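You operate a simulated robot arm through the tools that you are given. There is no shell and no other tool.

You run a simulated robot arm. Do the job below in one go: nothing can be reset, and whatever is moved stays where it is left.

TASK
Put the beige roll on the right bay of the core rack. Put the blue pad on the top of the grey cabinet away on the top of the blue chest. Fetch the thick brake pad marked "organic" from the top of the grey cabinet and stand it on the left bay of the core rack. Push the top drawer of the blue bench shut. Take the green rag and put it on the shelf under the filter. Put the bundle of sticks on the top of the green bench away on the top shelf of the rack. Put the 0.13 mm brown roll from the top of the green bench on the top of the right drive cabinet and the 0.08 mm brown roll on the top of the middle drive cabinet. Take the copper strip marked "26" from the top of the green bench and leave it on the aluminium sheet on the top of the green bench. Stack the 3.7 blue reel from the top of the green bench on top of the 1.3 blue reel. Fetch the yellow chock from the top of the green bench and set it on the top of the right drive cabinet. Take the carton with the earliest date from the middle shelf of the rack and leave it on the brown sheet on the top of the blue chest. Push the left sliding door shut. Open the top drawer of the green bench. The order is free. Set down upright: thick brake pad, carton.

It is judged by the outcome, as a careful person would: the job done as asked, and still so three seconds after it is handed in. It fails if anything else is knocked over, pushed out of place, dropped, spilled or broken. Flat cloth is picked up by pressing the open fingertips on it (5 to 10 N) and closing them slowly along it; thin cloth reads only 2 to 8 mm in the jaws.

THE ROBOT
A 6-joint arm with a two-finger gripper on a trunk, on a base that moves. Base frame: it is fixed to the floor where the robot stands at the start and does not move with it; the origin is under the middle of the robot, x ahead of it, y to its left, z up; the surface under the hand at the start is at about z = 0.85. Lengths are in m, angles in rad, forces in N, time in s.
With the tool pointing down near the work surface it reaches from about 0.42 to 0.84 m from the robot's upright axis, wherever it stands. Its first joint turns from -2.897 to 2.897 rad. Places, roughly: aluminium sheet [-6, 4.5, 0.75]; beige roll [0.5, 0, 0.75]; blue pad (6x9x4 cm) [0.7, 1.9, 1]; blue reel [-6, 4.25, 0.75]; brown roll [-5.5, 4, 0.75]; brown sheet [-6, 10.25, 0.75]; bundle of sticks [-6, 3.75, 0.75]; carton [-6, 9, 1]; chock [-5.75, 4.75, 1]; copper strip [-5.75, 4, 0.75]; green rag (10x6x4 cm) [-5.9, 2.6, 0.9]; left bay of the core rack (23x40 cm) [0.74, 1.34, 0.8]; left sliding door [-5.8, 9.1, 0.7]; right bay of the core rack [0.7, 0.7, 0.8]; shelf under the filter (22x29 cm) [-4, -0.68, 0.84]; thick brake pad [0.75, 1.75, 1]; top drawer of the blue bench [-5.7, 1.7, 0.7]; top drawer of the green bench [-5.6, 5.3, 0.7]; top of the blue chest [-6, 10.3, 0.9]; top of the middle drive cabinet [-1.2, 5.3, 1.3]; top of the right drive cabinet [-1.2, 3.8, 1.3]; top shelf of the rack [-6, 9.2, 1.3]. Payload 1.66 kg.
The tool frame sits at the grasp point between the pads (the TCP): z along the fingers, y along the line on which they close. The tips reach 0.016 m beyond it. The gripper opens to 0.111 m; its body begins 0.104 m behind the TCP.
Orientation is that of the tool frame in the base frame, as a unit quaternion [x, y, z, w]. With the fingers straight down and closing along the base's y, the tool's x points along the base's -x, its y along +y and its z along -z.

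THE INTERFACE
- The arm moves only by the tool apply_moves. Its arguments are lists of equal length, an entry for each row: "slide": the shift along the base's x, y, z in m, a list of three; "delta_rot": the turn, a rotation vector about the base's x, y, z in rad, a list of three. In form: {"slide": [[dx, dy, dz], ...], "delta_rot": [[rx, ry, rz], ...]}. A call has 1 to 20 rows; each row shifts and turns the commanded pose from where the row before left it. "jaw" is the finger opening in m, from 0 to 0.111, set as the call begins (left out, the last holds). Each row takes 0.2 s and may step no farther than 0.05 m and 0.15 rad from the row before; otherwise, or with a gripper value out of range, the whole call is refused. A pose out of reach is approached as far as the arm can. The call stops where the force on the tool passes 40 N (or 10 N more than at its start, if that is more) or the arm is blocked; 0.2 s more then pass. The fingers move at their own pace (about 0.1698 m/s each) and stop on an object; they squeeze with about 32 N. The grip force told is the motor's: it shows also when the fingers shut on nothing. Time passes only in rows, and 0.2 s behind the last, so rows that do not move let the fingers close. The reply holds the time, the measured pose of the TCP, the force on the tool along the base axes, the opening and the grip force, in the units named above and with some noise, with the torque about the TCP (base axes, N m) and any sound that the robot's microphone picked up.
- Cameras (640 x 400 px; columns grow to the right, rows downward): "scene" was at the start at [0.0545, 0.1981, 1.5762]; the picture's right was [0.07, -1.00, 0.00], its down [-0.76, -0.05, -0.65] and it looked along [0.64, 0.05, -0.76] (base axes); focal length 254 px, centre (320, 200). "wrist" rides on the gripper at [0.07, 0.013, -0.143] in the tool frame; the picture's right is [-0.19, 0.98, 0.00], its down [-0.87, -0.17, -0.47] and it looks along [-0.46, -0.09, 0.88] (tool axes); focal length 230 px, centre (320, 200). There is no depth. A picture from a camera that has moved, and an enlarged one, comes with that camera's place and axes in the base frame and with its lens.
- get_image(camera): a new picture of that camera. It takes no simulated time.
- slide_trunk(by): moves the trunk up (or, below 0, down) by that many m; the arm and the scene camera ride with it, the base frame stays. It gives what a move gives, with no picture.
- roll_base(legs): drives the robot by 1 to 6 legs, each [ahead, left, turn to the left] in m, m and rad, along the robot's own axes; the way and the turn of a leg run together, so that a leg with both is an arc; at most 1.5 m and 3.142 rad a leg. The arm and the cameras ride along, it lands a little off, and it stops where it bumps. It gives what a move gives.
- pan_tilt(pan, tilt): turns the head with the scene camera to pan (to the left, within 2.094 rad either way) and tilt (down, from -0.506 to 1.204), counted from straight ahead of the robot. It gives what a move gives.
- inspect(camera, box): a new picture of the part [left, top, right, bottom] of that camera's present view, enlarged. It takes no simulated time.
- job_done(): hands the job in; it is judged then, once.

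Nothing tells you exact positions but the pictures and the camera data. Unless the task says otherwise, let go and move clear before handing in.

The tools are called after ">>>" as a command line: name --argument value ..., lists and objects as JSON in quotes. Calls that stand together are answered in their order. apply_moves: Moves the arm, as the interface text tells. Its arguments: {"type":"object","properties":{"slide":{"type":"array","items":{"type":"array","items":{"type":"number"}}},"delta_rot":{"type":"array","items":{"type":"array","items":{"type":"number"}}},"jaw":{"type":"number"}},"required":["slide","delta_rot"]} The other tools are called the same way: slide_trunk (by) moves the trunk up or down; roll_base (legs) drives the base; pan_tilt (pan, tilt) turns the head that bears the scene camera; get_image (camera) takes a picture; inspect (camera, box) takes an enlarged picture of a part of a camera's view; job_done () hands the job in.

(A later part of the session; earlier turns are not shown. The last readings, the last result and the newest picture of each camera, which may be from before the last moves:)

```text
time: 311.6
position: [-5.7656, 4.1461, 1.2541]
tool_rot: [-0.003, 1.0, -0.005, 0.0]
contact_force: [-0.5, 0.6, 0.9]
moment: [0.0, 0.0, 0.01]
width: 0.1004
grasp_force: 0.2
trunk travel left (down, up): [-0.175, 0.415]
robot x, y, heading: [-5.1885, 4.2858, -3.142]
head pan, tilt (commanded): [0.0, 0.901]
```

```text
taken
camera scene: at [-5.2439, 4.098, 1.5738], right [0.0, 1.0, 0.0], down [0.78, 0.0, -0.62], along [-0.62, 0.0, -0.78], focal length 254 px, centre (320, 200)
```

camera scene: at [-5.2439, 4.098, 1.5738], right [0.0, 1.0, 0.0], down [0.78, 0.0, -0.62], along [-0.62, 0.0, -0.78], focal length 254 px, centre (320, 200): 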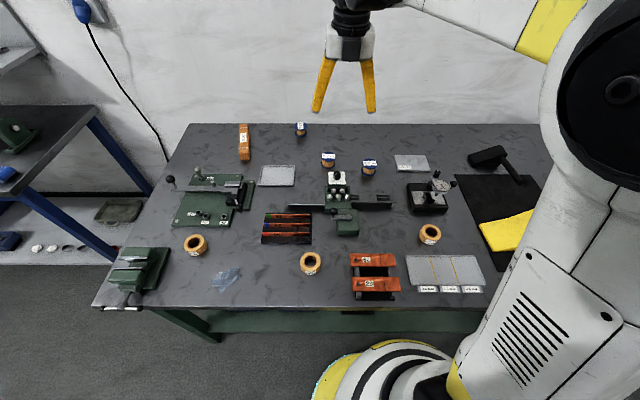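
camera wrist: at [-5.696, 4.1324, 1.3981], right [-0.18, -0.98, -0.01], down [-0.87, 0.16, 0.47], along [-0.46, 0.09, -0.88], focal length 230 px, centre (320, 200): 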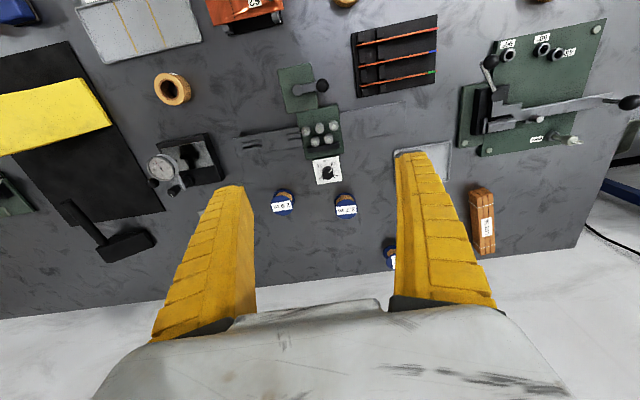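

The rotation works. Now pitching about 32° forward and approaching the 3.7 m reel from above-front.

>>> roll_base --legs '[[0.025, 0, 0]]'

>>> apply_moves --slide '[[-0.02, -0.005, -0.02], [-0.02, -0.005, -0.03], [-0.02, -0.005, -0.03], [-0.02, -0.004, -0.03], [-0.01, 0, -0.03], [0, 0, 0]]' --delta_rot '[[0, 0.14, 0], [0, 0.14, 0], [0, 0.14, 0], [0, 0.14, 0], [0, 0, 0], [0, 0, 0]]' --jaw 0.09

>>> get_image --camera "wrist"

>>> inspect --camera "scene" --box '[260, 70, 440, 230]'

```text
time: 312.4
position: [-5.7928, 4.1475, 1.2539]
tool_rot: [-0.002, 1.0, -0.005, -0.001]
contact_force: [-0.3, 0.2, 0.4]
moment: [0.01, -0.08, -0.01]
width: 0.1006
grasp_force: 0.1
trunk travel left (down, up): [-0.175, 0.415]
robot x, y, heading: [-5.2134, 4.2862, -3.143]
head pan, tilt (commanded): [0.0, 0.901]
```

```text
time: 313.8
position: [-5.8843, 4.1276, 1.1156]
tool_rot: [-0.004, 0.961, -0.003, -0.278]
contact_force: [1.0, -1.4, 0.2]
moment: [0.0, 0.01, 0.0]
width: 0.0911
grasp_force: 0.8
trunk travel left (down, up): [-0.175, 0.415]
robot x, y, heading: [-5.2119, 4.2843, -3.14]
head pan, tilt (commanded): [0.0, 0.901]
```

```text
taken
camera wrist: at [-5.868, 4.1408, 1.2736], right [0.15, 0.98, -0.11], down [0.99, -0.16, -0.06], along [-0.08, -0.1, -0.99], focal length 230 px, centre (320, 200)
```

wrist: 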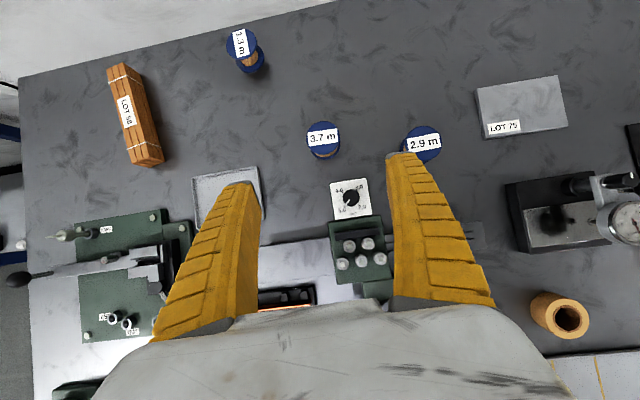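

```text
2.50 times, centred on (350, 150) of scene
camera zoom: at [-5.2687, 4.098, 1.5738], right [0.0, 1.0, 0.0], down [0.78, 0.0, -0.62], along [-0.62, 0.0, -0.78], focal length 635 px, centre (245, 325)
```

zoom: 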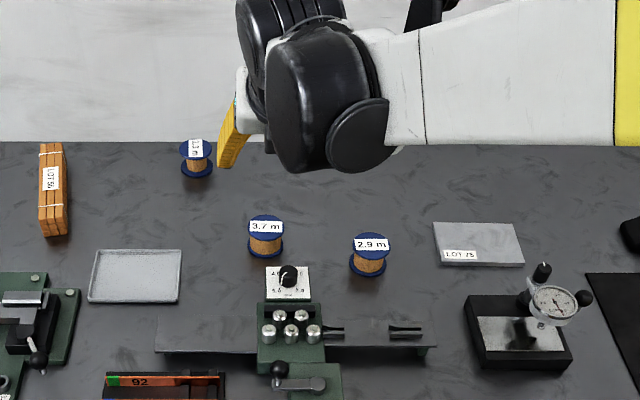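

The camera now looks straight down: 3.7 reel at (-5.992, 4.125), 1.3 reel at (-6.184, 4.014). Moving to pre-grasp and then along the tool axis.

>>> apply_moves --slide '[[-0.013, -0.001, -0.04], [-0.013, -0.001, -0.04], [-0.013, -0.001, -0.04], [-0.016, 0, -0.0254], [-0.016, 0, -0.0254], [0, 0, 0]]' --delta_rot '[[0, 0, 0], [0, 0, 0], [0, 0, 0], [0, 0, 0], [0, 0, 0], [0, 0, 0]]'

>>> get_image --camera "wrist"

>>> inspect --camera "scene" --box '[260, 90, 440, 230]'

```text
time: 315.2
position: [-5.9538, 4.1256, 0.9471]
tool_rot: [-0.003, 0.961, -0.003, -0.277]
contact_force: [0.9, -0.4, -0.1]
moment: [0.0, -0.02, 0.0]
width: 0.0909
grasp_force: 0.6
trunk travel left (down, up): [-0.175, 0.415]
robot x, y, heading: [-5.2088, 4.285, -3.14]
head pan, tilt (commanded): [0.0, 0.901]
```

```text
taken
camera wrist: at [-5.9365, 4.1382, 1.1037], right [0.15, 0.98, -0.11], down [0.99, -0.16, -0.06], along [-0.08, -0.1, -0.99], focal length 230 px, centre (320, 200)
```

wrist: 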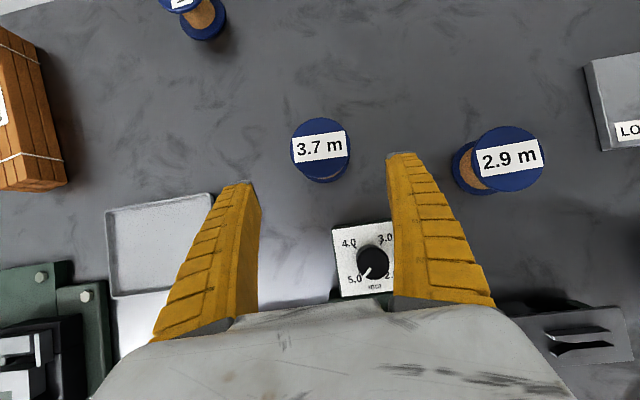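

```text
2.86 times, centred on (350, 160) of scene
camera zoom: at [-5.2688, 4.098, 1.5738], right [0.0, 1.0, 0.0], down [0.78, 0.0, -0.62], along [-0.62, 0.0, -0.78], focal length 725 px, centre (234, 314)
```

zoom: 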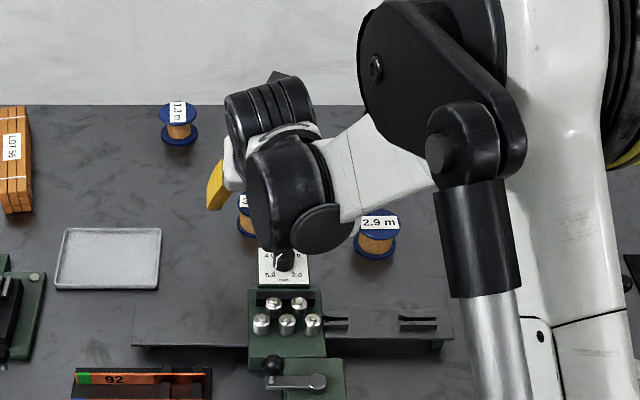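

>>> apply_moves --slide '[[-0.016, 0, -0.023], [-0.016, 0, -0.023], [-0.0105, 0, -0.016], [0, 0, 0]]' --delta_rot '[[0, 0, 0], [0, 0, 0], [0, 0, 0], [0, 0, 0]]'

>>> get_image --camera "wrist"

```text
time: 316.2
position: [-5.9957, 4.1257, 0.8835]
tool_rot: [-0.004, 0.961, -0.004, -0.277]
contact_force: [0.6, 0.5, -0.9]
moment: [0.0, 0.03, 0.0]
width: 0.0909
grasp_force: 0.6
trunk travel left (down, up): [-0.175, 0.415]
robot x, y, heading: [-5.2089, 4.2853, -3.139]
head pan, tilt (commanded): [0.0, 0.901]
```

```text
taken
camera wrist: at [-5.9794, 4.1381, 1.0406], right [0.15, 0.98, -0.11], down [0.99, -0.16, -0.06], along [-0.08, -0.1, -0.99], focal length 230 px, centre (320, 200)
```

wrist: 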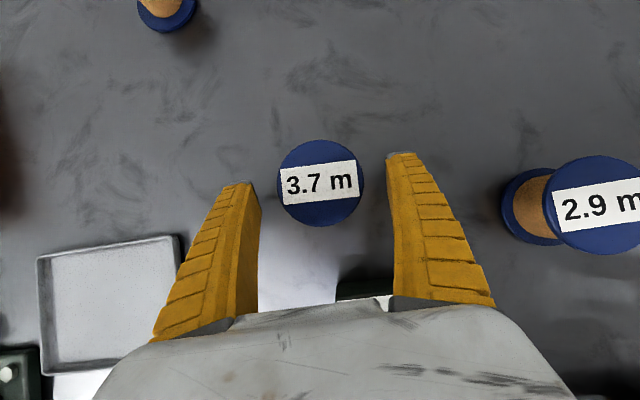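

The reel is between the fingers; going 1 cm farther in for a centred grip, then closing.

>>> apply_moves --slide '[[-0.012, 0, -0.004], [0, 0, 0]]' --delta_rot '[[0, 0, 0], [0, 0, 0]]'

>>> apply_moves --slide '[[0, 0, 0], [0, 0, 0], [0, 0, 0]]' --delta_rot '[[0, 0, 0], [0, 0, 0], [0, 0, 0]]' --jaw 0.03

>>> get_image --camera "wrist"

```text
time: 316.8
position: [-6.0055, 4.1246, 0.8777]
tool_rot: [-0.004, 0.961, -0.004, -0.277]
contact_force: [-0.7, 0.1, -0.3]
moment: [-0.04, 0.01, 0.0]
width: 0.091
grasp_force: 1.1
trunk travel left (down, up): [-0.175, 0.415]
robot x, y, heading: [-5.2095, 4.2851, -3.138]
head pan, tilt (commanded): [0.0, 0.901]
```

```text
time: 317.6
position: [-6.0061, 4.1251, 0.8778]
tool_rot: [-0.005, 0.961, -0.004, -0.277]
contact_force: [-0.5, -0.9, 2.0]
moment: [-0.08, 0.03, 0.02]
width: 0.0546
grasp_force: 32.3
trunk travel left (down, up): [-0.175, 0.415]
robot x, y, heading: [-5.2147, 4.2837, -3.139]
head pan, tilt (commanded): [0.0, 0.901]
```

```text
taken
camera wrist: at [-5.9895, 4.1384, 1.036], right [0.15, 0.98, -0.11], down [0.99, -0.16, -0.06], along [-0.08, -0.1, -0.99], focal length 230 px, centre (320, 200)
```

wrist: 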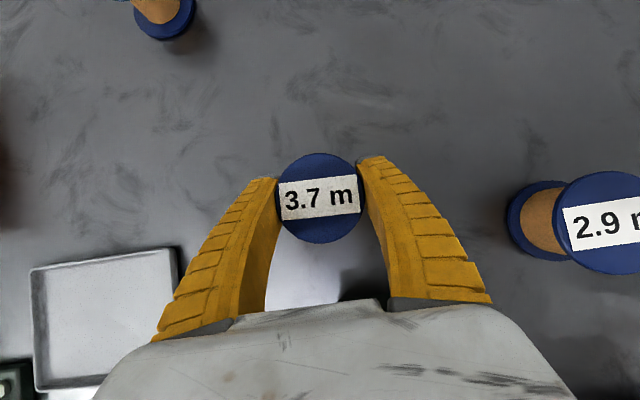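

The 3.7 reel is gripped. Lifting it, then shifting the base left so the 1.3 reel is straight ahead.

>>> apply_moves --slide '[[0, 0, 0.02], [0, 0, 0.04], [0, 0, 0.04], [0, 0, 0.04], [0, 0, 0.03], [0, 0, 0]]' --delta_rot '[[0, 0, 0], [0, 0, 0], [0, 0, 0], [0, 0, 0], [0, 0, 0], [0, 0, 0]]'

>>> get_image --camera "wrist"

```text
time: 319.0
position: [-6.0063, 4.1298, 1.0494]
tool_rot: [-0.004, 0.961, -0.003, -0.277]
contact_force: [0.1, -0.3, -1.2]
moment: [0.01, 0.0, 0.02]
width: 0.0542
grasp_force: 31.6
trunk travel left (down, up): [-0.175, 0.415]
robot x, y, heading: [-5.2073, 4.2836, -3.14]
head pan, tilt (commanded): [0.0, 0.901]
```

```text
taken
camera wrist: at [-5.9887, 4.1429, 1.207], right [0.15, 0.98, -0.11], down [0.99, -0.16, -0.06], along [-0.08, -0.1, -0.99], focal length 230 px, centre (320, 200)
```

wrist: 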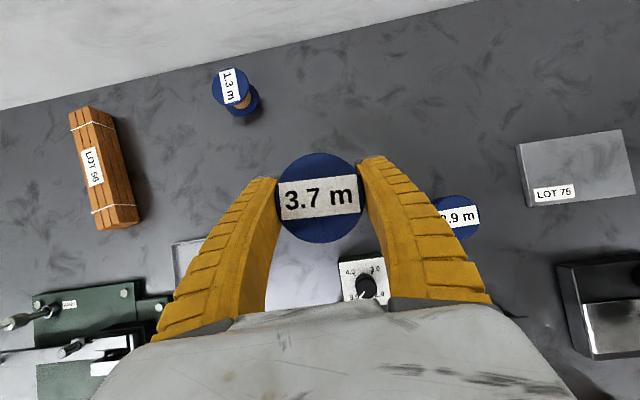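

>>> roll_base --legs '[[0, 0.25, 0]]'

>>> get_image --camera "wrist"

```text
time: 320.8
position: [-6.0066, 3.886, 1.0496]
tool_rot: [-0.003, 0.961, -0.004, -0.277]
contact_force: [0.3, 0.2, -0.6]
moment: [0.0, 0.02, -0.01]
width: 0.0542
grasp_force: 31.9
trunk travel left (down, up): [-0.175, 0.415]
robot x, y, heading: [-5.2096, 4.041, 3.144]
head pan, tilt (commanded): [0.0, 0.901]
```

```text
taken
camera wrist: at [-5.9892, 3.8985, 1.2065], right [0.16, 0.98, -0.11], down [0.98, -0.16, -0.06], along [-0.08, -0.09, -0.99], focal length 230 px, centre (320, 200)
```

wrist: 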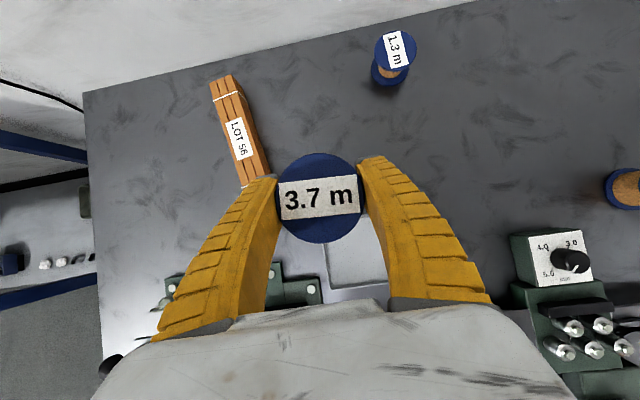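

>>> apply_moves --slide '[[-0.03, 0.025, 0], [-0.03, 0.025, 0], [-0.03, 0.025, 0], [-0.03, 0.025, 0], [-0.02, 0.01, 0], [0, 0, 0]]' --delta_rot '[[0, 0, 0], [0, 0, 0], [0, 0, 0], [0, 0, 0], [0, 0, 0], [0, 0, 0]]'

>>> get_image --camera "wrist"

>>> inspect --camera "scene" --box '[230, 60, 410, 200]'

```text
time: 322.2
position: [-6.143, 3.9668, 1.0504]
tool_rot: [0.008, 0.96, 0.002, -0.278]
contact_force: [0.3, -0.3, -0.5]
moment: [0.03, 0.01, 0.02]
width: 0.0543
grasp_force: 31.8
out of reach, approached as far as the arm can: row 4, 5
trunk travel left (down, up): [-0.175, 0.415]
robot x, y, heading: [-5.2093, 4.0387, 3.139]
head pan, tilt (commanded): [0.0, 0.901]
```

```text
taken
camera wrist: at [-6.1261, 3.9794, 1.2076], right [0.18, 0.98, -0.1], down [0.98, -0.18, -0.06], along [-0.08, -0.09, -0.99], focal length 230 px, centre (320, 200)
```

wrist: 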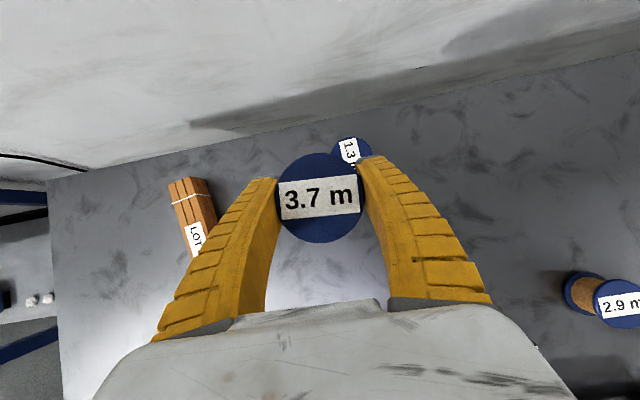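

```text
2.86 times, centred on (320, 130) of scene
camera zoom: at [-5.2696, 3.851, 1.5738], right [0.0, 1.0, 0.0], down [0.78, 0.0, -0.62], along [-0.62, 0.0, -0.78], focal length 725 px, centre (320, 400)
```

zoom: 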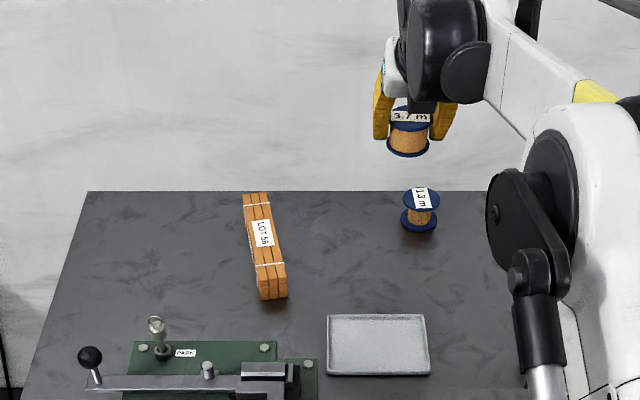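

At this height the arm falls 5 cm short. Reach should improve lower down relative to the trunk, so I'll raise the trunk 12 cm and lower the arm to test the forward reach.

>>> slide_trunk --by 0.12

>>> apply_moves --slide '[[0, 0.01, -0.04], [0, 0.01, -0.04], [0, 0.01, -0.04], [-0.02, 0.005, -0.01], [-0.02, 0, 0], [0, 0, 0]]' --delta_rot '[[0, 0, 0], [0, 0, 0], [0, 0, 0], [0, 0, 0], [0, 0, 0], [0, 0, 0]]'

>>> get_image --camera "wrist"

>>> inspect --camera "scene" --box '[230, 90, 410, 230]'

```text
time: 323.7
position: [-6.1424, 3.9665, 1.1701]
tool_rot: [0.008, 0.96, 0.003, -0.278]
contact_force: [0.7, -0.4, -1.0]
moment: [0.02, -0.03, 0.03]
width: 0.0545
grasp_force: 32.1
trunk travel left (down, up): [-0.295, 0.295]
robot x, y, heading: [-5.2118, 4.0361, 3.141]
head pan, tilt (commanded): [0.0, 0.901]
```

```text
time: 325.1
position: [-6.1778, 3.976, 1.0371]
tool_rot: [0.014, 0.96, 0.005, -0.279]
contact_force: [-1.2, -0.4, -0.3]
moment: [-0.01, 0.02, 0.01]
width: 0.054
grasp_force: 31.4
out of reach, approached as far as the arm can: row 2, 3, 4, 5
trunk travel left (down, up): [-0.295, 0.295]
robot x, y, heading: [-5.2094, 4.0368, 3.14]
head pan, tilt (commanded): [0.0, 0.901]
```

```text
taken
camera wrist: at [-6.1604, 3.9869, 1.1954], right [0.19, 0.98, -0.1], down [0.98, -0.19, -0.07], along [-0.08, -0.09, -0.99], focal length 230 px, centre (320, 200)
```

wrist: 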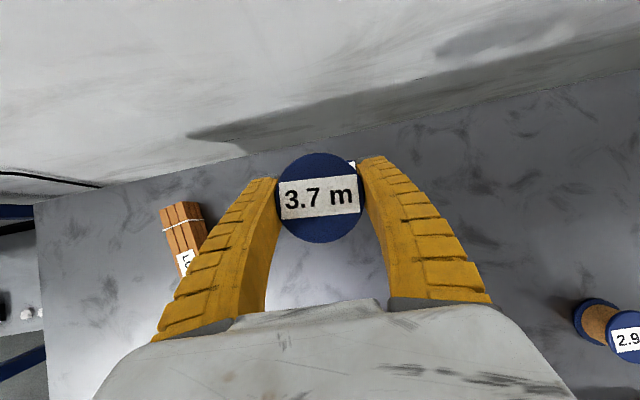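

```text
2.86 times, centred on (320, 160) of scene
camera zoom: at [-5.2695, 3.8512, 1.6938], right [0.0, 1.0, 0.0], down [0.78, 0.0, -0.62], along [-0.62, 0.0, -0.78], focal length 725 px, centre (320, 314)
```

zoom: 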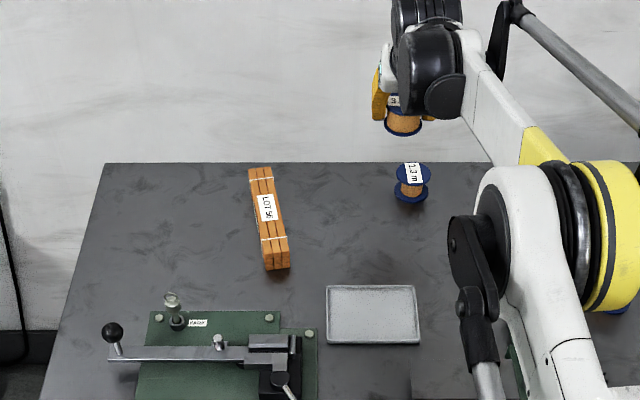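

Reach improved to x≈-6.178. Raising the trunk a bit more and lowering the arm again to get the remaining ~1.5 cm.

>>> slide_trunk --by 0.12

>>> apply_moves --slide '[[0, 0.01, -0.04], [0, 0.01, -0.04], [0, 0.009, -0.04], [-0.007, 0, 0], [-0.007, 0, 0], [0, 0, 0]]' --delta_rot '[[0, 0, 0], [0, 0, 0], [0, 0, 0], [0, 0, 0], [0, 0, 0], [0, 0, 0]]'

>>> inspect --camera "scene" --box '[250, 100, 430, 240]'

>>> get_image --camera "wrist"

```text
time: 326.6
position: [-6.1781, 3.9754, 1.1571]
tool_rot: [0.014, 0.96, 0.005, -0.279]
contact_force: [-0.2, -0.4, -0.4]
moment: [0.01, 0.0, 0.02]
width: 0.054
grasp_force: 31.8
trunk travel left (down, up): [-0.415, 0.175]
robot x, y, heading: [-5.2123, 4.0387, 3.138]
head pan, tilt (commanded): [0.0, 0.901]
```

```text
time: 328.0
position: [-6.1391, 3.9886, 1.0666]
tool_rot: [0.018, 0.96, 0.008, -0.279]
contact_force: [-0.1, 0.5, -2.3]
moment: [0.02, -0.01, -0.02]
width: 0.054
grasp_force: 31.9
out of reach, approached as far as the arm can: row 1, 2, 3, 4, 5
trunk travel left (down, up): [-0.415, 0.175]
robot x, y, heading: [-5.2111, 4.0382, 3.144]
head pan, tilt (commanded): [0.0, 0.901]
```

```text
2.86 times, centred on (340, 170) of scene
camera zoom: at [-5.2696, 3.8512, 1.8138], right [0.0, 1.0, 0.0], down [0.78, 0.0, -0.62], along [-0.62, 0.0, -0.78], focal length 725 px, centre (263, 286)
```

zoom: 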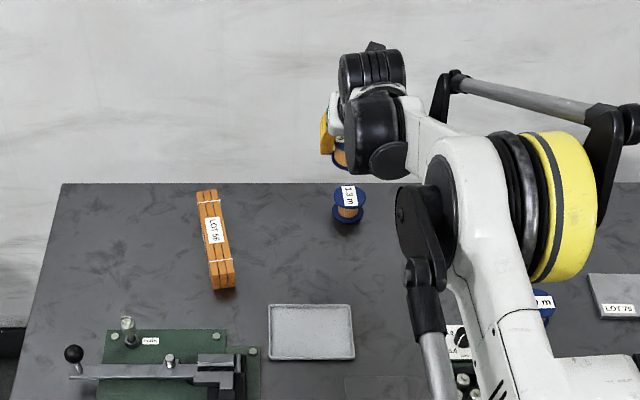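

```text
taken
camera wrist: at [-6.1219, 3.9981, 1.2247], right [0.2, 0.98, -0.1], down [0.98, -0.2, -0.07], along [-0.09, -0.08, -0.99], focal length 230 px, centre (320, 200)
```

wrist: 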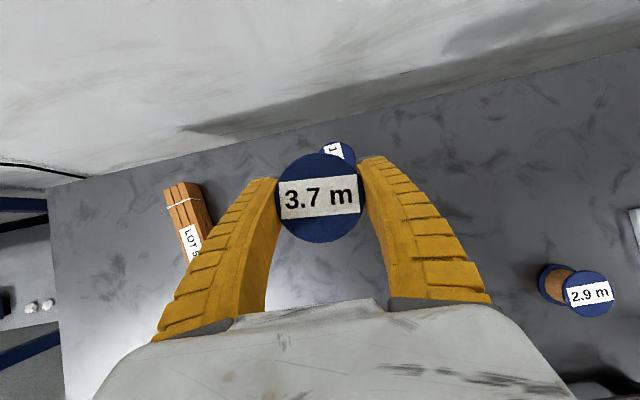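

Best reach is at a relative height near the original trunk setting. I'll retract/raise the arm, bring the trunk back down, and move the base 3 cm closer.

>>> apply_moves --slide '[[0.02, 0, 0.04], [0.02, 0, 0.04], [0, 0, 0.04], [0, 0, 0.04], [0, 0, 0]]' --delta_rot '[[0, 0, 0], [0, 0, 0], [0, 0, 0], [0, 0, 0], [0, 0, 0]]'

>>> slide_trunk --by -0.22

```text
time: 329.2
position: [-6.1, 3.9851, 1.2288]
tool_rot: [0.015, 0.96, 0.006, -0.279]
contact_force: [0.3, -0.4, -0.9]
moment: [-0.01, 0.02, 0.03]
width: 0.0541
grasp_force: 31.6
trunk travel left (down, up): [-0.415, 0.175]
robot x, y, heading: [-5.213, 4.0397, 3.141]
head pan, tilt (commanded): [0.0, 0.901]
```

```text
time: 331.6
position: [-6.0995, 3.9855, 1.0098]
tool_rot: [0.014, 0.96, 0.006, -0.279]
contact_force: [0.2, 0.2, -0.5]
moment: [-0.05, -0.03, 0.04]
width: 0.0538
grasp_force: 31.4
trunk travel left (down, up): [-0.195, 0.395]
robot x, y, heading: [-5.2114, 4.0363, 3.141]
head pan, tilt (commanded): [0.0, 0.901]
```

>>> roll_base --legs '[[0.03, 0, 0]]'

>>> get_image --camera "wrist"

>>> inspect --camera "scene" --box '[250, 80, 430, 220]'

```text
time: 332.4
position: [-6.1308, 3.9858, 1.0086]
tool_rot: [0.015, 0.961, 0.006, -0.278]
contact_force: [-1.6, -0.1, -0.9]
moment: [0.02, -0.03, 0.0]
width: 0.0542
grasp_force: 31.8
trunk travel left (down, up): [-0.195, 0.395]
robot x, y, heading: [-5.2423, 4.0381, 3.143]
head pan, tilt (commanded): [0.0, 0.901]
```

```text
taken
camera wrist: at [-6.1125, 3.997, 1.1663], right [0.19, 0.98, -0.1], down [0.98, -0.2, -0.06], along [-0.08, -0.08, -0.99], focal length 230 px, centre (320, 200)
```

wrist: 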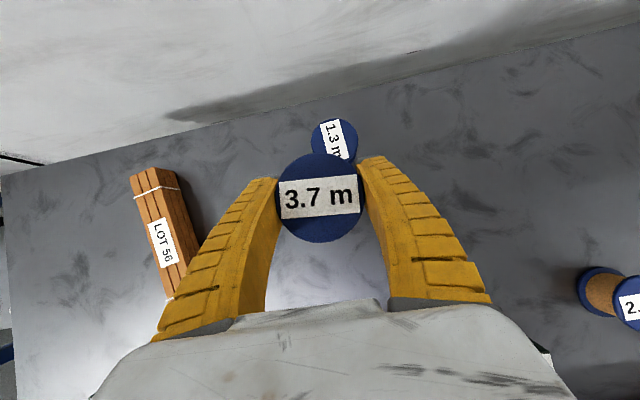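

```text
2.86 times, centred on (340, 150) of scene
camera zoom: at [-5.3002, 3.8512, 1.5937], right [0.0, 1.0, 0.0], down [0.78, 0.0, -0.62], along [-0.62, 0.0, -0.78], focal length 725 px, centre (263, 343)
```

zoom: 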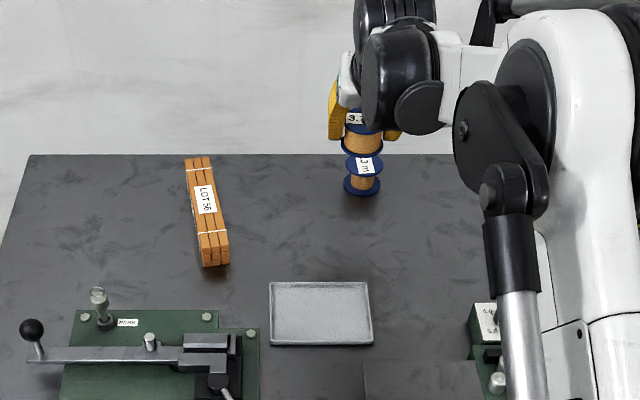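

>>> apply_moves --slide '[[-0.015, 0.005, -0.015], [-0.02, 0.005, -0.015], [-0.02, 0.005, -0.012], [-0.012, 0.0026, 0], [0, 0, 0]]' --delta_rot '[[0, 0, 0], [0, 0, 0], [0, 0, 0], [0, 0, 0], [0, 0, 0]]'

>>> get_image --camera "wrist"

>>> inspect --camera "scene" --box '[300, 80, 390, 160]'

```text
time: 333.6
position: [-6.1974, 3.9909, 0.9694]
tool_rot: [0.02, 0.96, 0.009, -0.279]
contact_force: [0.0, 0.3, -1.0]
moment: [-0.03, 0.0, 0.03]
width: 0.0541
grasp_force: 31.8
out of reach, approached as far as the arm can: row 2, 3, 4
trunk travel left (down, up): [-0.195, 0.395]
robot x, y, heading: [-5.2371, 4.0427, 3.143]
head pan, tilt (commanded): [0.0, 0.901]
```

```text
taken
camera wrist: at [-6.179, 4.0017, 1.1259], right [0.2, 0.97, -0.1], down [0.98, -0.21, -0.07], along [-0.09, -0.08, -0.99], focal length 230 px, centre (320, 200)
```

wrist: 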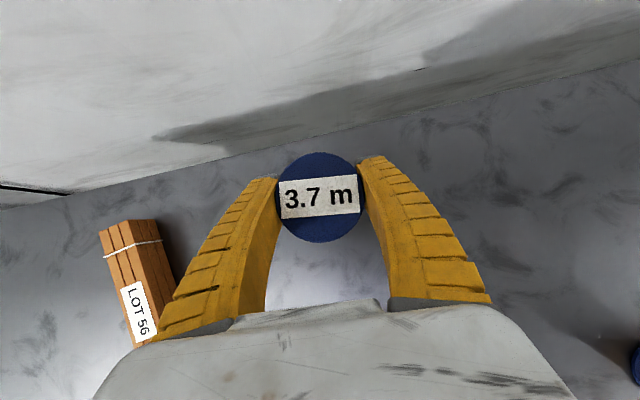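

```text
5.00 times, centred on (345, 120) of scene
camera zoom: at [-5.2986, 3.8513, 1.5938], right [0.0, 1.0, 0.0], down [0.78, 0.0, -0.62], along [-0.62, 0.0, -0.78], focal length 1269 px, centre (195, 600)
```

zoom: 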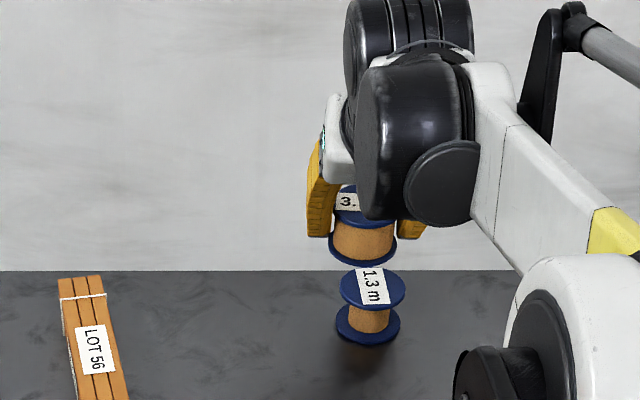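

Refining: the 3.7 reel needs ~14 mm more toward +y and a few mm farther to be centred over the 1.3 reel. Adjusting and lowering gently.

>>> apply_moves --slide '[[-0.002, 0.007, 0], [-0.001, 0.007, -0.005], [0, 0, -0.01], [0, 0, 0]]' --delta_rot '[[0, 0, 0], [0, 0, 0], [0, 0, 0], [0, 0, 0]]'

>>> inspect --camera "scene" --box '[310, 90, 380, 150]'

>>> get_image --camera "wrist"

```text
time: 334.6
position: [-6.1972, 3.9894, 0.9545]
tool_rot: [0.02, 0.96, 0.009, -0.279]
contact_force: [-0.1, 0.1, -1.3]
moment: [0.01, -0.02, -0.02]
width: 0.0542
grasp_force: 32.0
out of reach, approached as far as the arm can: row 1, 2
trunk travel left (down, up): [-0.195, 0.395]
robot x, y, heading: [-5.2404, 4.0376, 3.141]
head pan, tilt (commanded): [0.0, 0.901]
```

```text
6.67 times, centred on (345, 120) of scene
camera zoom: at [-5.2987, 3.8512, 1.5938], right [0.0, 1.0, 0.0], down [0.78, 0.0, -0.62], along [-0.62, 0.0, -0.78], focal length 1692 px, centre (153, 733)
```

zoom: 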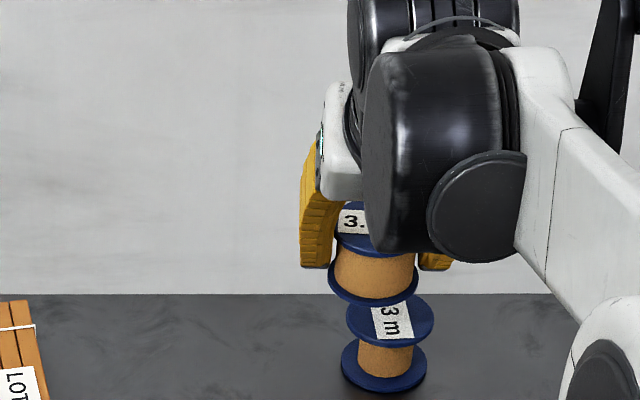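

```text
taken
camera wrist: at [-6.179, 4.0009, 1.1121], right [0.2, 0.97, -0.1], down [0.98, -0.21, -0.07], along [-0.09, -0.08, -0.99], focal length 230 px, centre (320, 200)
```

wrist: 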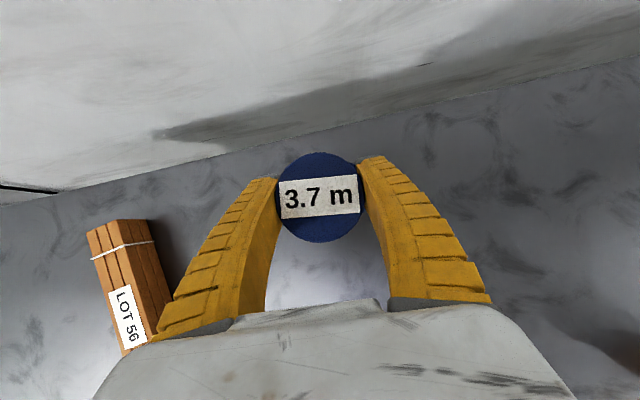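

The arm is at its reach limit sideways, so I'll shift the base about 15 mm in +y instead.

>>> roll_base --legs '[[0.0, -0.016, 0]]'

>>> inspect --camera "scene" --box '[310, 90, 380, 150]'

```text
time: 335.4
position: [-6.1968, 4.0086, 0.9542]
tool_rot: [0.02, 0.96, 0.009, -0.279]
contact_force: [0.7, -0.4, -0.5]
moment: [-0.04, -0.04, 0.04]
width: 0.0542
grasp_force: 32.3
trunk travel left (down, up): [-0.195, 0.395]
robot x, y, heading: [-5.24, 4.0534, 3.138]
head pan, tilt (commanded): [0.0, 0.901]
```

```text
6.67 times, centred on (345, 120) of scene
camera zoom: at [-5.2987, 3.8687, 1.5939], right [0.0, 1.0, 0.0], down [0.78, 0.0, -0.62], along [-0.62, 0.0, -0.78], focal length 1692 px, centre (153, 733)
```

zoom: 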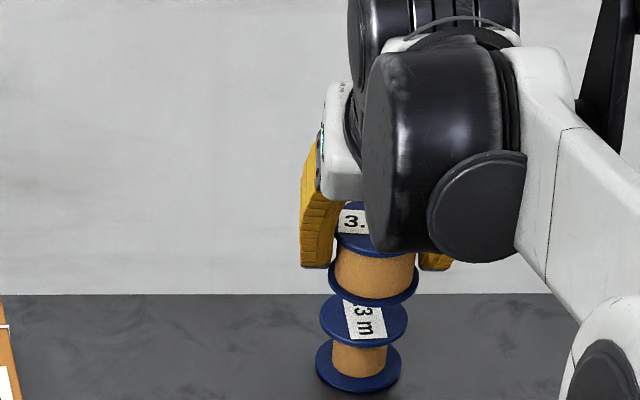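

Alignment is now within a few millimetres. Lowering onto the 1.3 reel.

>>> apply_moves --slide '[[0, 0, -0.01], [0, 0, -0.008], [0, 0, 0]]' --delta_rot '[[0, 0, 0], [0, 0, 0], [0, 0, 0]]'

>>> inspect --camera "scene" --box '[310, 90, 380, 150]'

```text
time: 336.2
position: [-6.1974, 4.0066, 0.9376]
tool_rot: [0.021, 0.96, 0.009, -0.279]
contact_force: [0.4, -0.3, -0.5]
moment: [-0.01, 0.0, -0.01]
width: 0.054
grasp_force: 31.2
trunk travel left (down, up): [-0.195, 0.395]
robot x, y, heading: [-5.2396, 4.0576, 3.139]
head pan, tilt (commanded): [0.0, 0.901]
```

```text
6.67 times, centred on (345, 120) of scene
camera zoom: at [-5.2987, 3.8676, 1.5938], right [0.0, 1.0, 0.0], down [0.78, 0.0, -0.62], along [-0.62, 0.0, -0.78], focal length 1692 px, centre (153, 733)
```

zoom: 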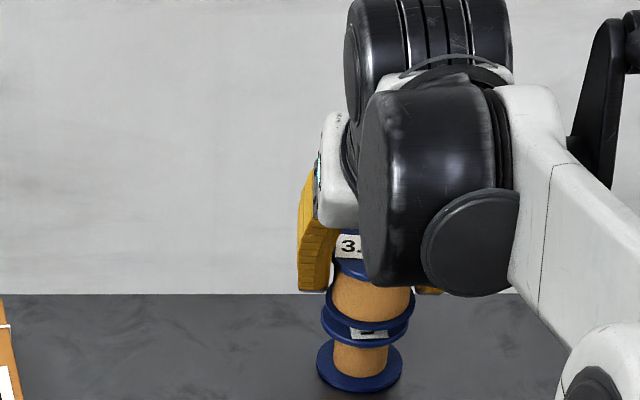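

>>> apply_moves --slide '[[0, 0, -0.003], [0, 0, -0.003], [0, 0, 0]]' --delta_rot '[[0, 0, 0], [0, 0, 0], [0, 0, 0]]'

>>> apply_moves --slide '[[0, 0, -0.003], [0, 0, -0.002], [0, 0, 0]]' --delta_rot '[[0, 0, 0], [0, 0, 0], [0, 0, 0]]'

```text
time: 337.0
position: [-6.1971, 4.0072, 0.9304]
tool_rot: [0.02, 0.96, 0.009, -0.279]
contact_force: [0.4, -0.1, -0.4]
moment: [-0.03, 0.0, -0.03]
width: 0.0539
grasp_force: 31.6
trunk travel left (down, up): [-0.195, 0.395]
robot x, y, heading: [-5.242, 4.0547, 3.136]
head pan, tilt (commanded): [0.0, 0.901]
```

```text
time: 337.8
position: [-6.1976, 4.0073, 0.9254]
tool_rot: [0.02, 0.96, 0.009, -0.279]
contact_force: [0.2, -0.1, -0.5]
moment: [0.02, 0.01, -0.01]
width: 0.0539
grasp_force: 31.8
trunk travel left (down, up): [-0.195, 0.395]
robot x, y, heading: [-5.2418, 4.0547, 3.146]
head pan, tilt (commanded): [0.0, 0.901]
```

>>> apply_moves --slide '[[0, 0, -0.002], [0, 0, -0.002], [0, 0, 0]]' --delta_rot '[[0, 0, 0], [0, 0, 0], [0, 0, 0]]'

>>> inspect --camera "scene" --box '[310, 90, 380, 150]'

```text
time: 338.6
position: [-6.1964, 4.0067, 0.9217]
tool_rot: [0.02, 0.96, 0.008, -0.278]
contact_force: [0.1, 0.4, -0.4]
moment: [0.02, -0.03, 0.03]
width: 0.0542
grasp_force: 31.7
trunk travel left (down, up): [-0.195, 0.395]
robot x, y, heading: [-5.2399, 4.0551, 3.134]
head pan, tilt (commanded): [0.0, 0.901]
```

```text
6.67 times, centred on (345, 120) of scene
camera zoom: at [-5.2987, 3.8676, 1.5938], right [0.0, 1.0, 0.0], down [0.78, 0.0, -0.62], along [-0.62, 0.0, -0.78], focal length 1692 px, centre (153, 733)
```

zoom: 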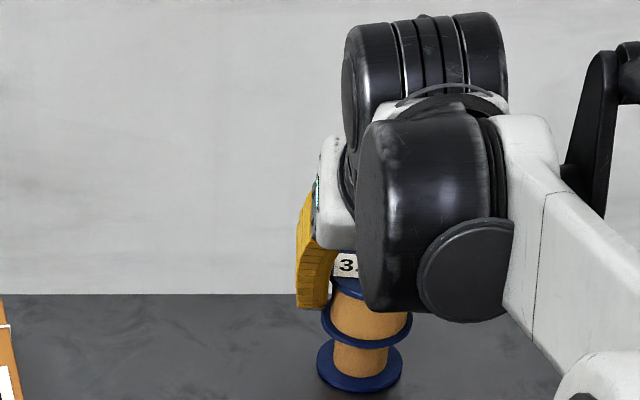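

>>> apply_moves --slide '[[0, 0, -0.002], [0, 0, 0]]' --delta_rot '[[0, 0, 0], [0, 0, 0]]'

>>> apply_moves --slide '[[0, 0, -0.002], [0, 0, 0]]' --delta_rot '[[0, 0, 0], [0, 0, 0]]'

>>> inspect --camera "scene" --box '[320, 110, 370, 150]'

```text
time: 339.2
position: [-6.1978, 4.0082, 0.9202]
tool_rot: [0.02, 0.96, 0.008, -0.279]
contact_force: [-1.0, -0.9, 4.2]
moment: [-0.11, -0.08, -0.04]
width: 0.0543
grasp_force: 31.4
trunk travel left (down, up): [-0.195, 0.395]
robot x, y, heading: [-5.2348, 4.0533, 3.14]
head pan, tilt (commanded): [0.0, 0.901]
```

```text
time: 339.8
position: [-6.1978, 4.0071, 0.9198]
tool_rot: [0.02, 0.96, 0.009, -0.281]
contact_force: [-0.8, 0.1, 18.2]
moment: [-0.19, -0.14, 0.06]
width: 0.0546
grasp_force: 32.0
trunk travel left (down, up): [-0.195, 0.395]
robot x, y, heading: [-5.2382, 4.0546, 3.141]
head pan, tilt (commanded): [0.0, 0.901]
```

```text
10.00 times, centred on (345, 130) of scene
camera zoom: at [-5.2962, 3.8678, 1.594], right [0.0, 1.0, 0.0], down [0.78, 0.0, -0.62], along [-0.62, 0.0, -0.78], focal length 2538 px, centre (70, 900)
```

zoom: 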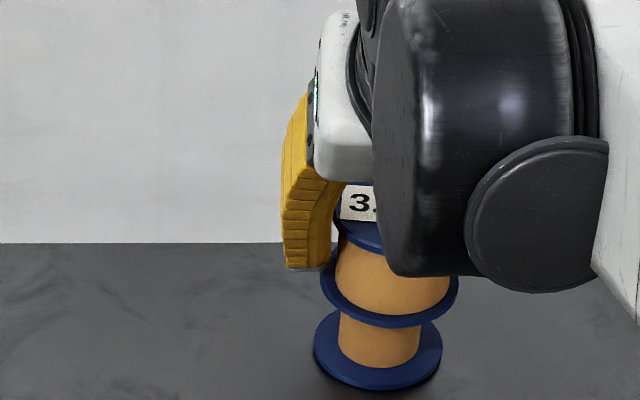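

The 3.7 reel sits on the 1.3 reel. Relieving slightly and opening, then retreating along the tool axis.

>>> apply_moves --slide '[[0, 0, 0.002], [0, 0, 0]]' --delta_rot '[[0, 0, 0], [0, 0, 0]]'

>>> apply_moves --slide '[[0, 0, 0], [0, 0, 0], [0, 0, 0]]' --delta_rot '[[0, 0, 0], [0, 0, 0], [0, 0, 0]]' --jaw 0.085

>>> get_image --camera "wrist"

```text
time: 340.4
position: [-6.1971, 4.0074, 0.9205]
tool_rot: [0.021, 0.96, 0.009, -0.279]
contact_force: [-1.4, 0.4, 10.1]
moment: [-0.15, -0.06, -0.01]
width: 0.0541
grasp_force: 32.2
trunk travel left (down, up): [-0.195, 0.395]
robot x, y, heading: [-5.2403, 4.0577, 3.142]
head pan, tilt (commanded): [0.0, 0.901]
```

```text
time: 341.2
position: [-6.1977, 4.0074, 0.9195]
tool_rot: [0.021, 0.96, 0.009, -0.279]
contact_force: [0.2, 0.0, 0.5]
moment: [-0.02, 0.01, 0.02]
width: 0.0861
grasp_force: 0.6
trunk travel left (down, up): [-0.195, 0.395]
robot x, y, heading: [-5.2382, 4.0534, 3.14]
head pan, tilt (commanded): [0.0, 0.901]
```

```text
taken
camera wrist: at [-6.1795, 4.018, 1.0769], right [0.2, 0.97, -0.1], down [0.98, -0.21, -0.07], along [-0.09, -0.08, -0.99], focal length 230 px, centre (320, 200)
```

wrist: 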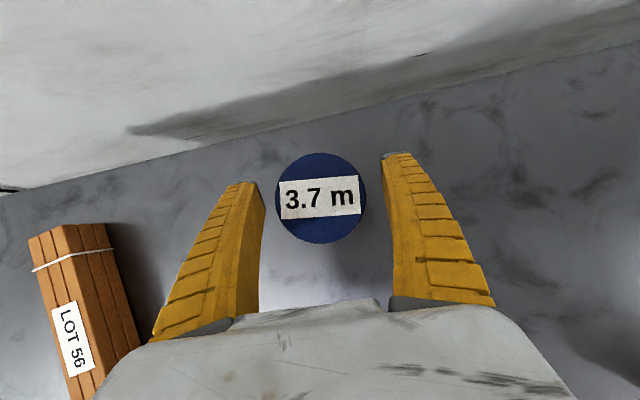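

>>> apply_moves --slide '[[0.01, 0, 0.016], [0.016, 0, 0.0254], [0.016, 0, 0.0254], [0.016, 0, 0.0254], [0.02, 0, 0.03], [0.02, 0, 0.03], [0, 0, 0]]' --delta_rot '[[0, 0, 0], [0, 0, 0], [0, 0, 0], [0, 0, 0], [0, 0, 0], [0, 0, 0], [0, 0, 0]]'

>>> get_image --camera "wrist"

>>> inspect --camera "scene" --box '[230, 70, 410, 210]'

```text
time: 342.8
position: [-6.1013, 4.0085, 1.07]
tool_rot: [0.019, 0.96, 0.009, -0.278]
contact_force: [-0.2, 0.3, -0.5]
moment: [0.0, -0.03, -0.01]
width: 0.0862
grasp_force: 0.9
trunk travel left (down, up): [-0.195, 0.395]
robot x, y, heading: [-5.2384, 4.0581, 3.138]
head pan, tilt (commanded): [0.0, 0.901]
```

```text
taken
camera wrist: at [-6.0831, 4.0194, 1.2278], right [0.2, 0.97, -0.1], down [0.98, -0.21, -0.07], along [-0.09, -0.08, -0.99], focal length 230 px, centre (320, 200)
```

wrist: 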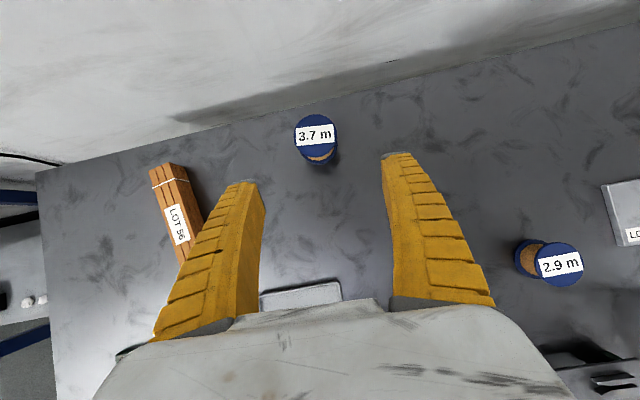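

```text
2.86 times, centred on (320, 140) of scene
camera zoom: at [-5.2989, 3.8675, 1.5937], right [0.0, 1.0, 0.0], down [0.78, 0.0, -0.62], along [-0.62, 0.0, -0.78], focal length 725 px, centre (320, 371)
```

zoom: 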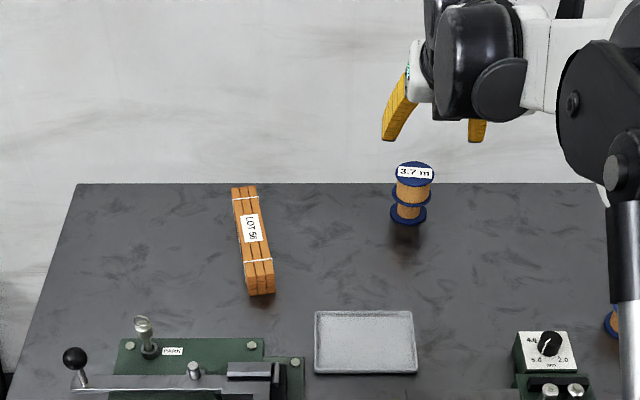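

The reels are stacked. Next the copper strip "26": I'll bring the tool back to vertical, retract, and move the base back a little for the holder near (-5.665, 3.99).

>>> apply_moves --slide '[[0.03, 0, 0.03], [0.03, 0, 0.03], [0.04, 0, 0.02], [0.045, 0, 0.02], [0.045, 0, 0.02], [0.045, 0, 0], [0.045, 0, 0], [0, 0, 0]]' --delta_rot '[[0, 0, 0], [0, -0.14, 0], [0, -0.14, 0], [0, -0.14, 0], [0, -0.14, 0], [0, 0, 0], [0, 0, 0], [0, 0, 0]]'

>>> roll_base --legs '[[-0.12, 0.05, 0]]'

>>> get_image --camera "wrist"

>>> get_image --camera "scene"

```text
time: 344.6
position: [-5.8178, 4.0037, 1.1922]
tool_rot: [0.017, 1.0, 0.014, -0.004]
contact_force: [-0.8, 0.3, 0.2]
moment: [0.01, -0.02, 0.02]
width: 0.0859
grasp_force: 1.0
out of reach, approached as far as the arm can: row 5
trunk travel left (down, up): [-0.195, 0.395]
robot x, y, heading: [-5.241, 4.053, 3.136]
head pan, tilt (commanded): [0.0, 0.901]
```

```text
time: 345.9
position: [-5.6957, 3.9524, 1.1924]
tool_rot: [0.018, 1.0, 0.014, -0.003]
contact_force: [1.2, 0.0, 0.0]
moment: [0.04, 0.02, -0.01]
width: 0.0861
grasp_force: 0.7
trunk travel left (down, up): [-0.195, 0.395]
robot x, y, heading: [-5.1199, 4.0036, 3.136]
head pan, tilt (commanded): [0.0, 0.901]
```

```text
taken
camera wrist: at [-5.7652, 3.964, 1.3364], right [0.23, 0.97, 0.03], down [0.86, -0.21, 0.46], along [0.45, -0.08, -0.89], focal length 230 px, centre (320, 200)
```

wrist: 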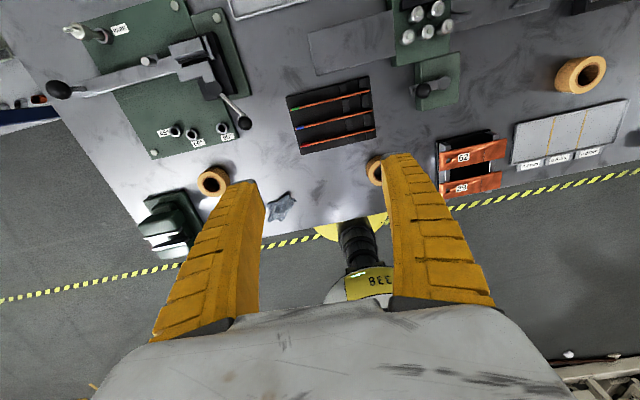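

```text
taken
camera scene: at [-5.1784, 3.8158, 1.5938], right [0.01, 1.0, 0.0], down [0.78, 0.0, -0.62], along [-0.62, 0.0, -0.78], focal length 254 px, centre (320, 200)
```

scene: 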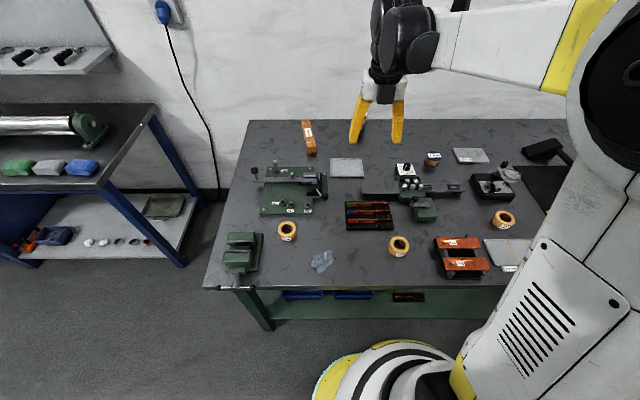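

The strip "26" is at x≈-5.66, y 3.91–4.06, on edge. I'll turn the gripper so it closes along x, narrow the opening, and position over its left half.

>>> apply_moves --slide '[[0, 0, 0], [0, 0, 0], [0, 0, 0], [0, 0, 0], [0, 0, 0], [0, 0, 0], [0.01, 0, 0], [0.01, 0, 0], [0.01, 0, 0], [0.005, 0, 0], [0, 0.005, 0], [0, 0, 0]]' --delta_rot '[[-0.028, 0, 0], [0, 0, -0.145], [0, 0, -0.145], [0, 0, -0.145], [0, 0, -0.145], [0, 0, -0.145], [0, 0, -0.145], [0, 0, -0.145], [0, 0, -0.145], [0, 0, -0.145], [0, 0, -0.145], [0, 0, -0.085]]' --jaw 0.04

>>> get_image --camera "wrist"

>>> inspect --camera "scene" --box '[310, 160, 440, 260]'

```text
time: 348.5
position: [-5.6616, 3.9581, 1.1924]
tool_rot: [0.709, 0.705, 0.002, -0.001]
contact_force: [-0.3, -0.1, -0.9]
moment: [0.03, 0.0, 0.04]
width: 0.0425
grasp_force: 1.4
trunk travel left (down, up): [-0.195, 0.395]
robot x, y, heading: [-5.1218, 4.0027, 3.138]
head pan, tilt (commanded): [0.0, 0.901]
```

```text
taken
camera wrist: at [-5.649, 4.0265, 1.3359], right [0.98, -0.19, 0.0], down [-0.17, -0.87, 0.47], along [-0.09, -0.46, -0.88], focal length 230 px, centre (320, 200)
```

wrist: 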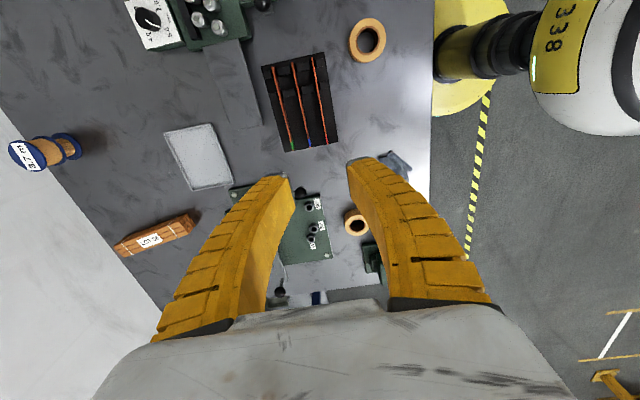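

```text
4.00 times, centred on (375, 210) of scene
camera zoom: at [-5.1796, 3.8162, 1.5938], right [0.01, 1.0, 0.0], down [0.78, 0.0, -0.62], along [-0.62, 0.0, -0.78], focal length 1015 px, centre (100, 160)
```

zoom: 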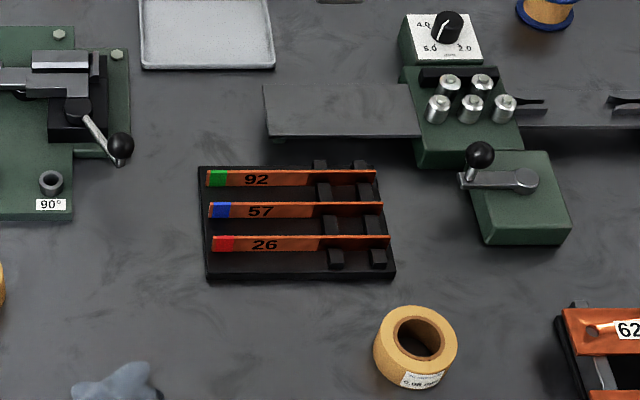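

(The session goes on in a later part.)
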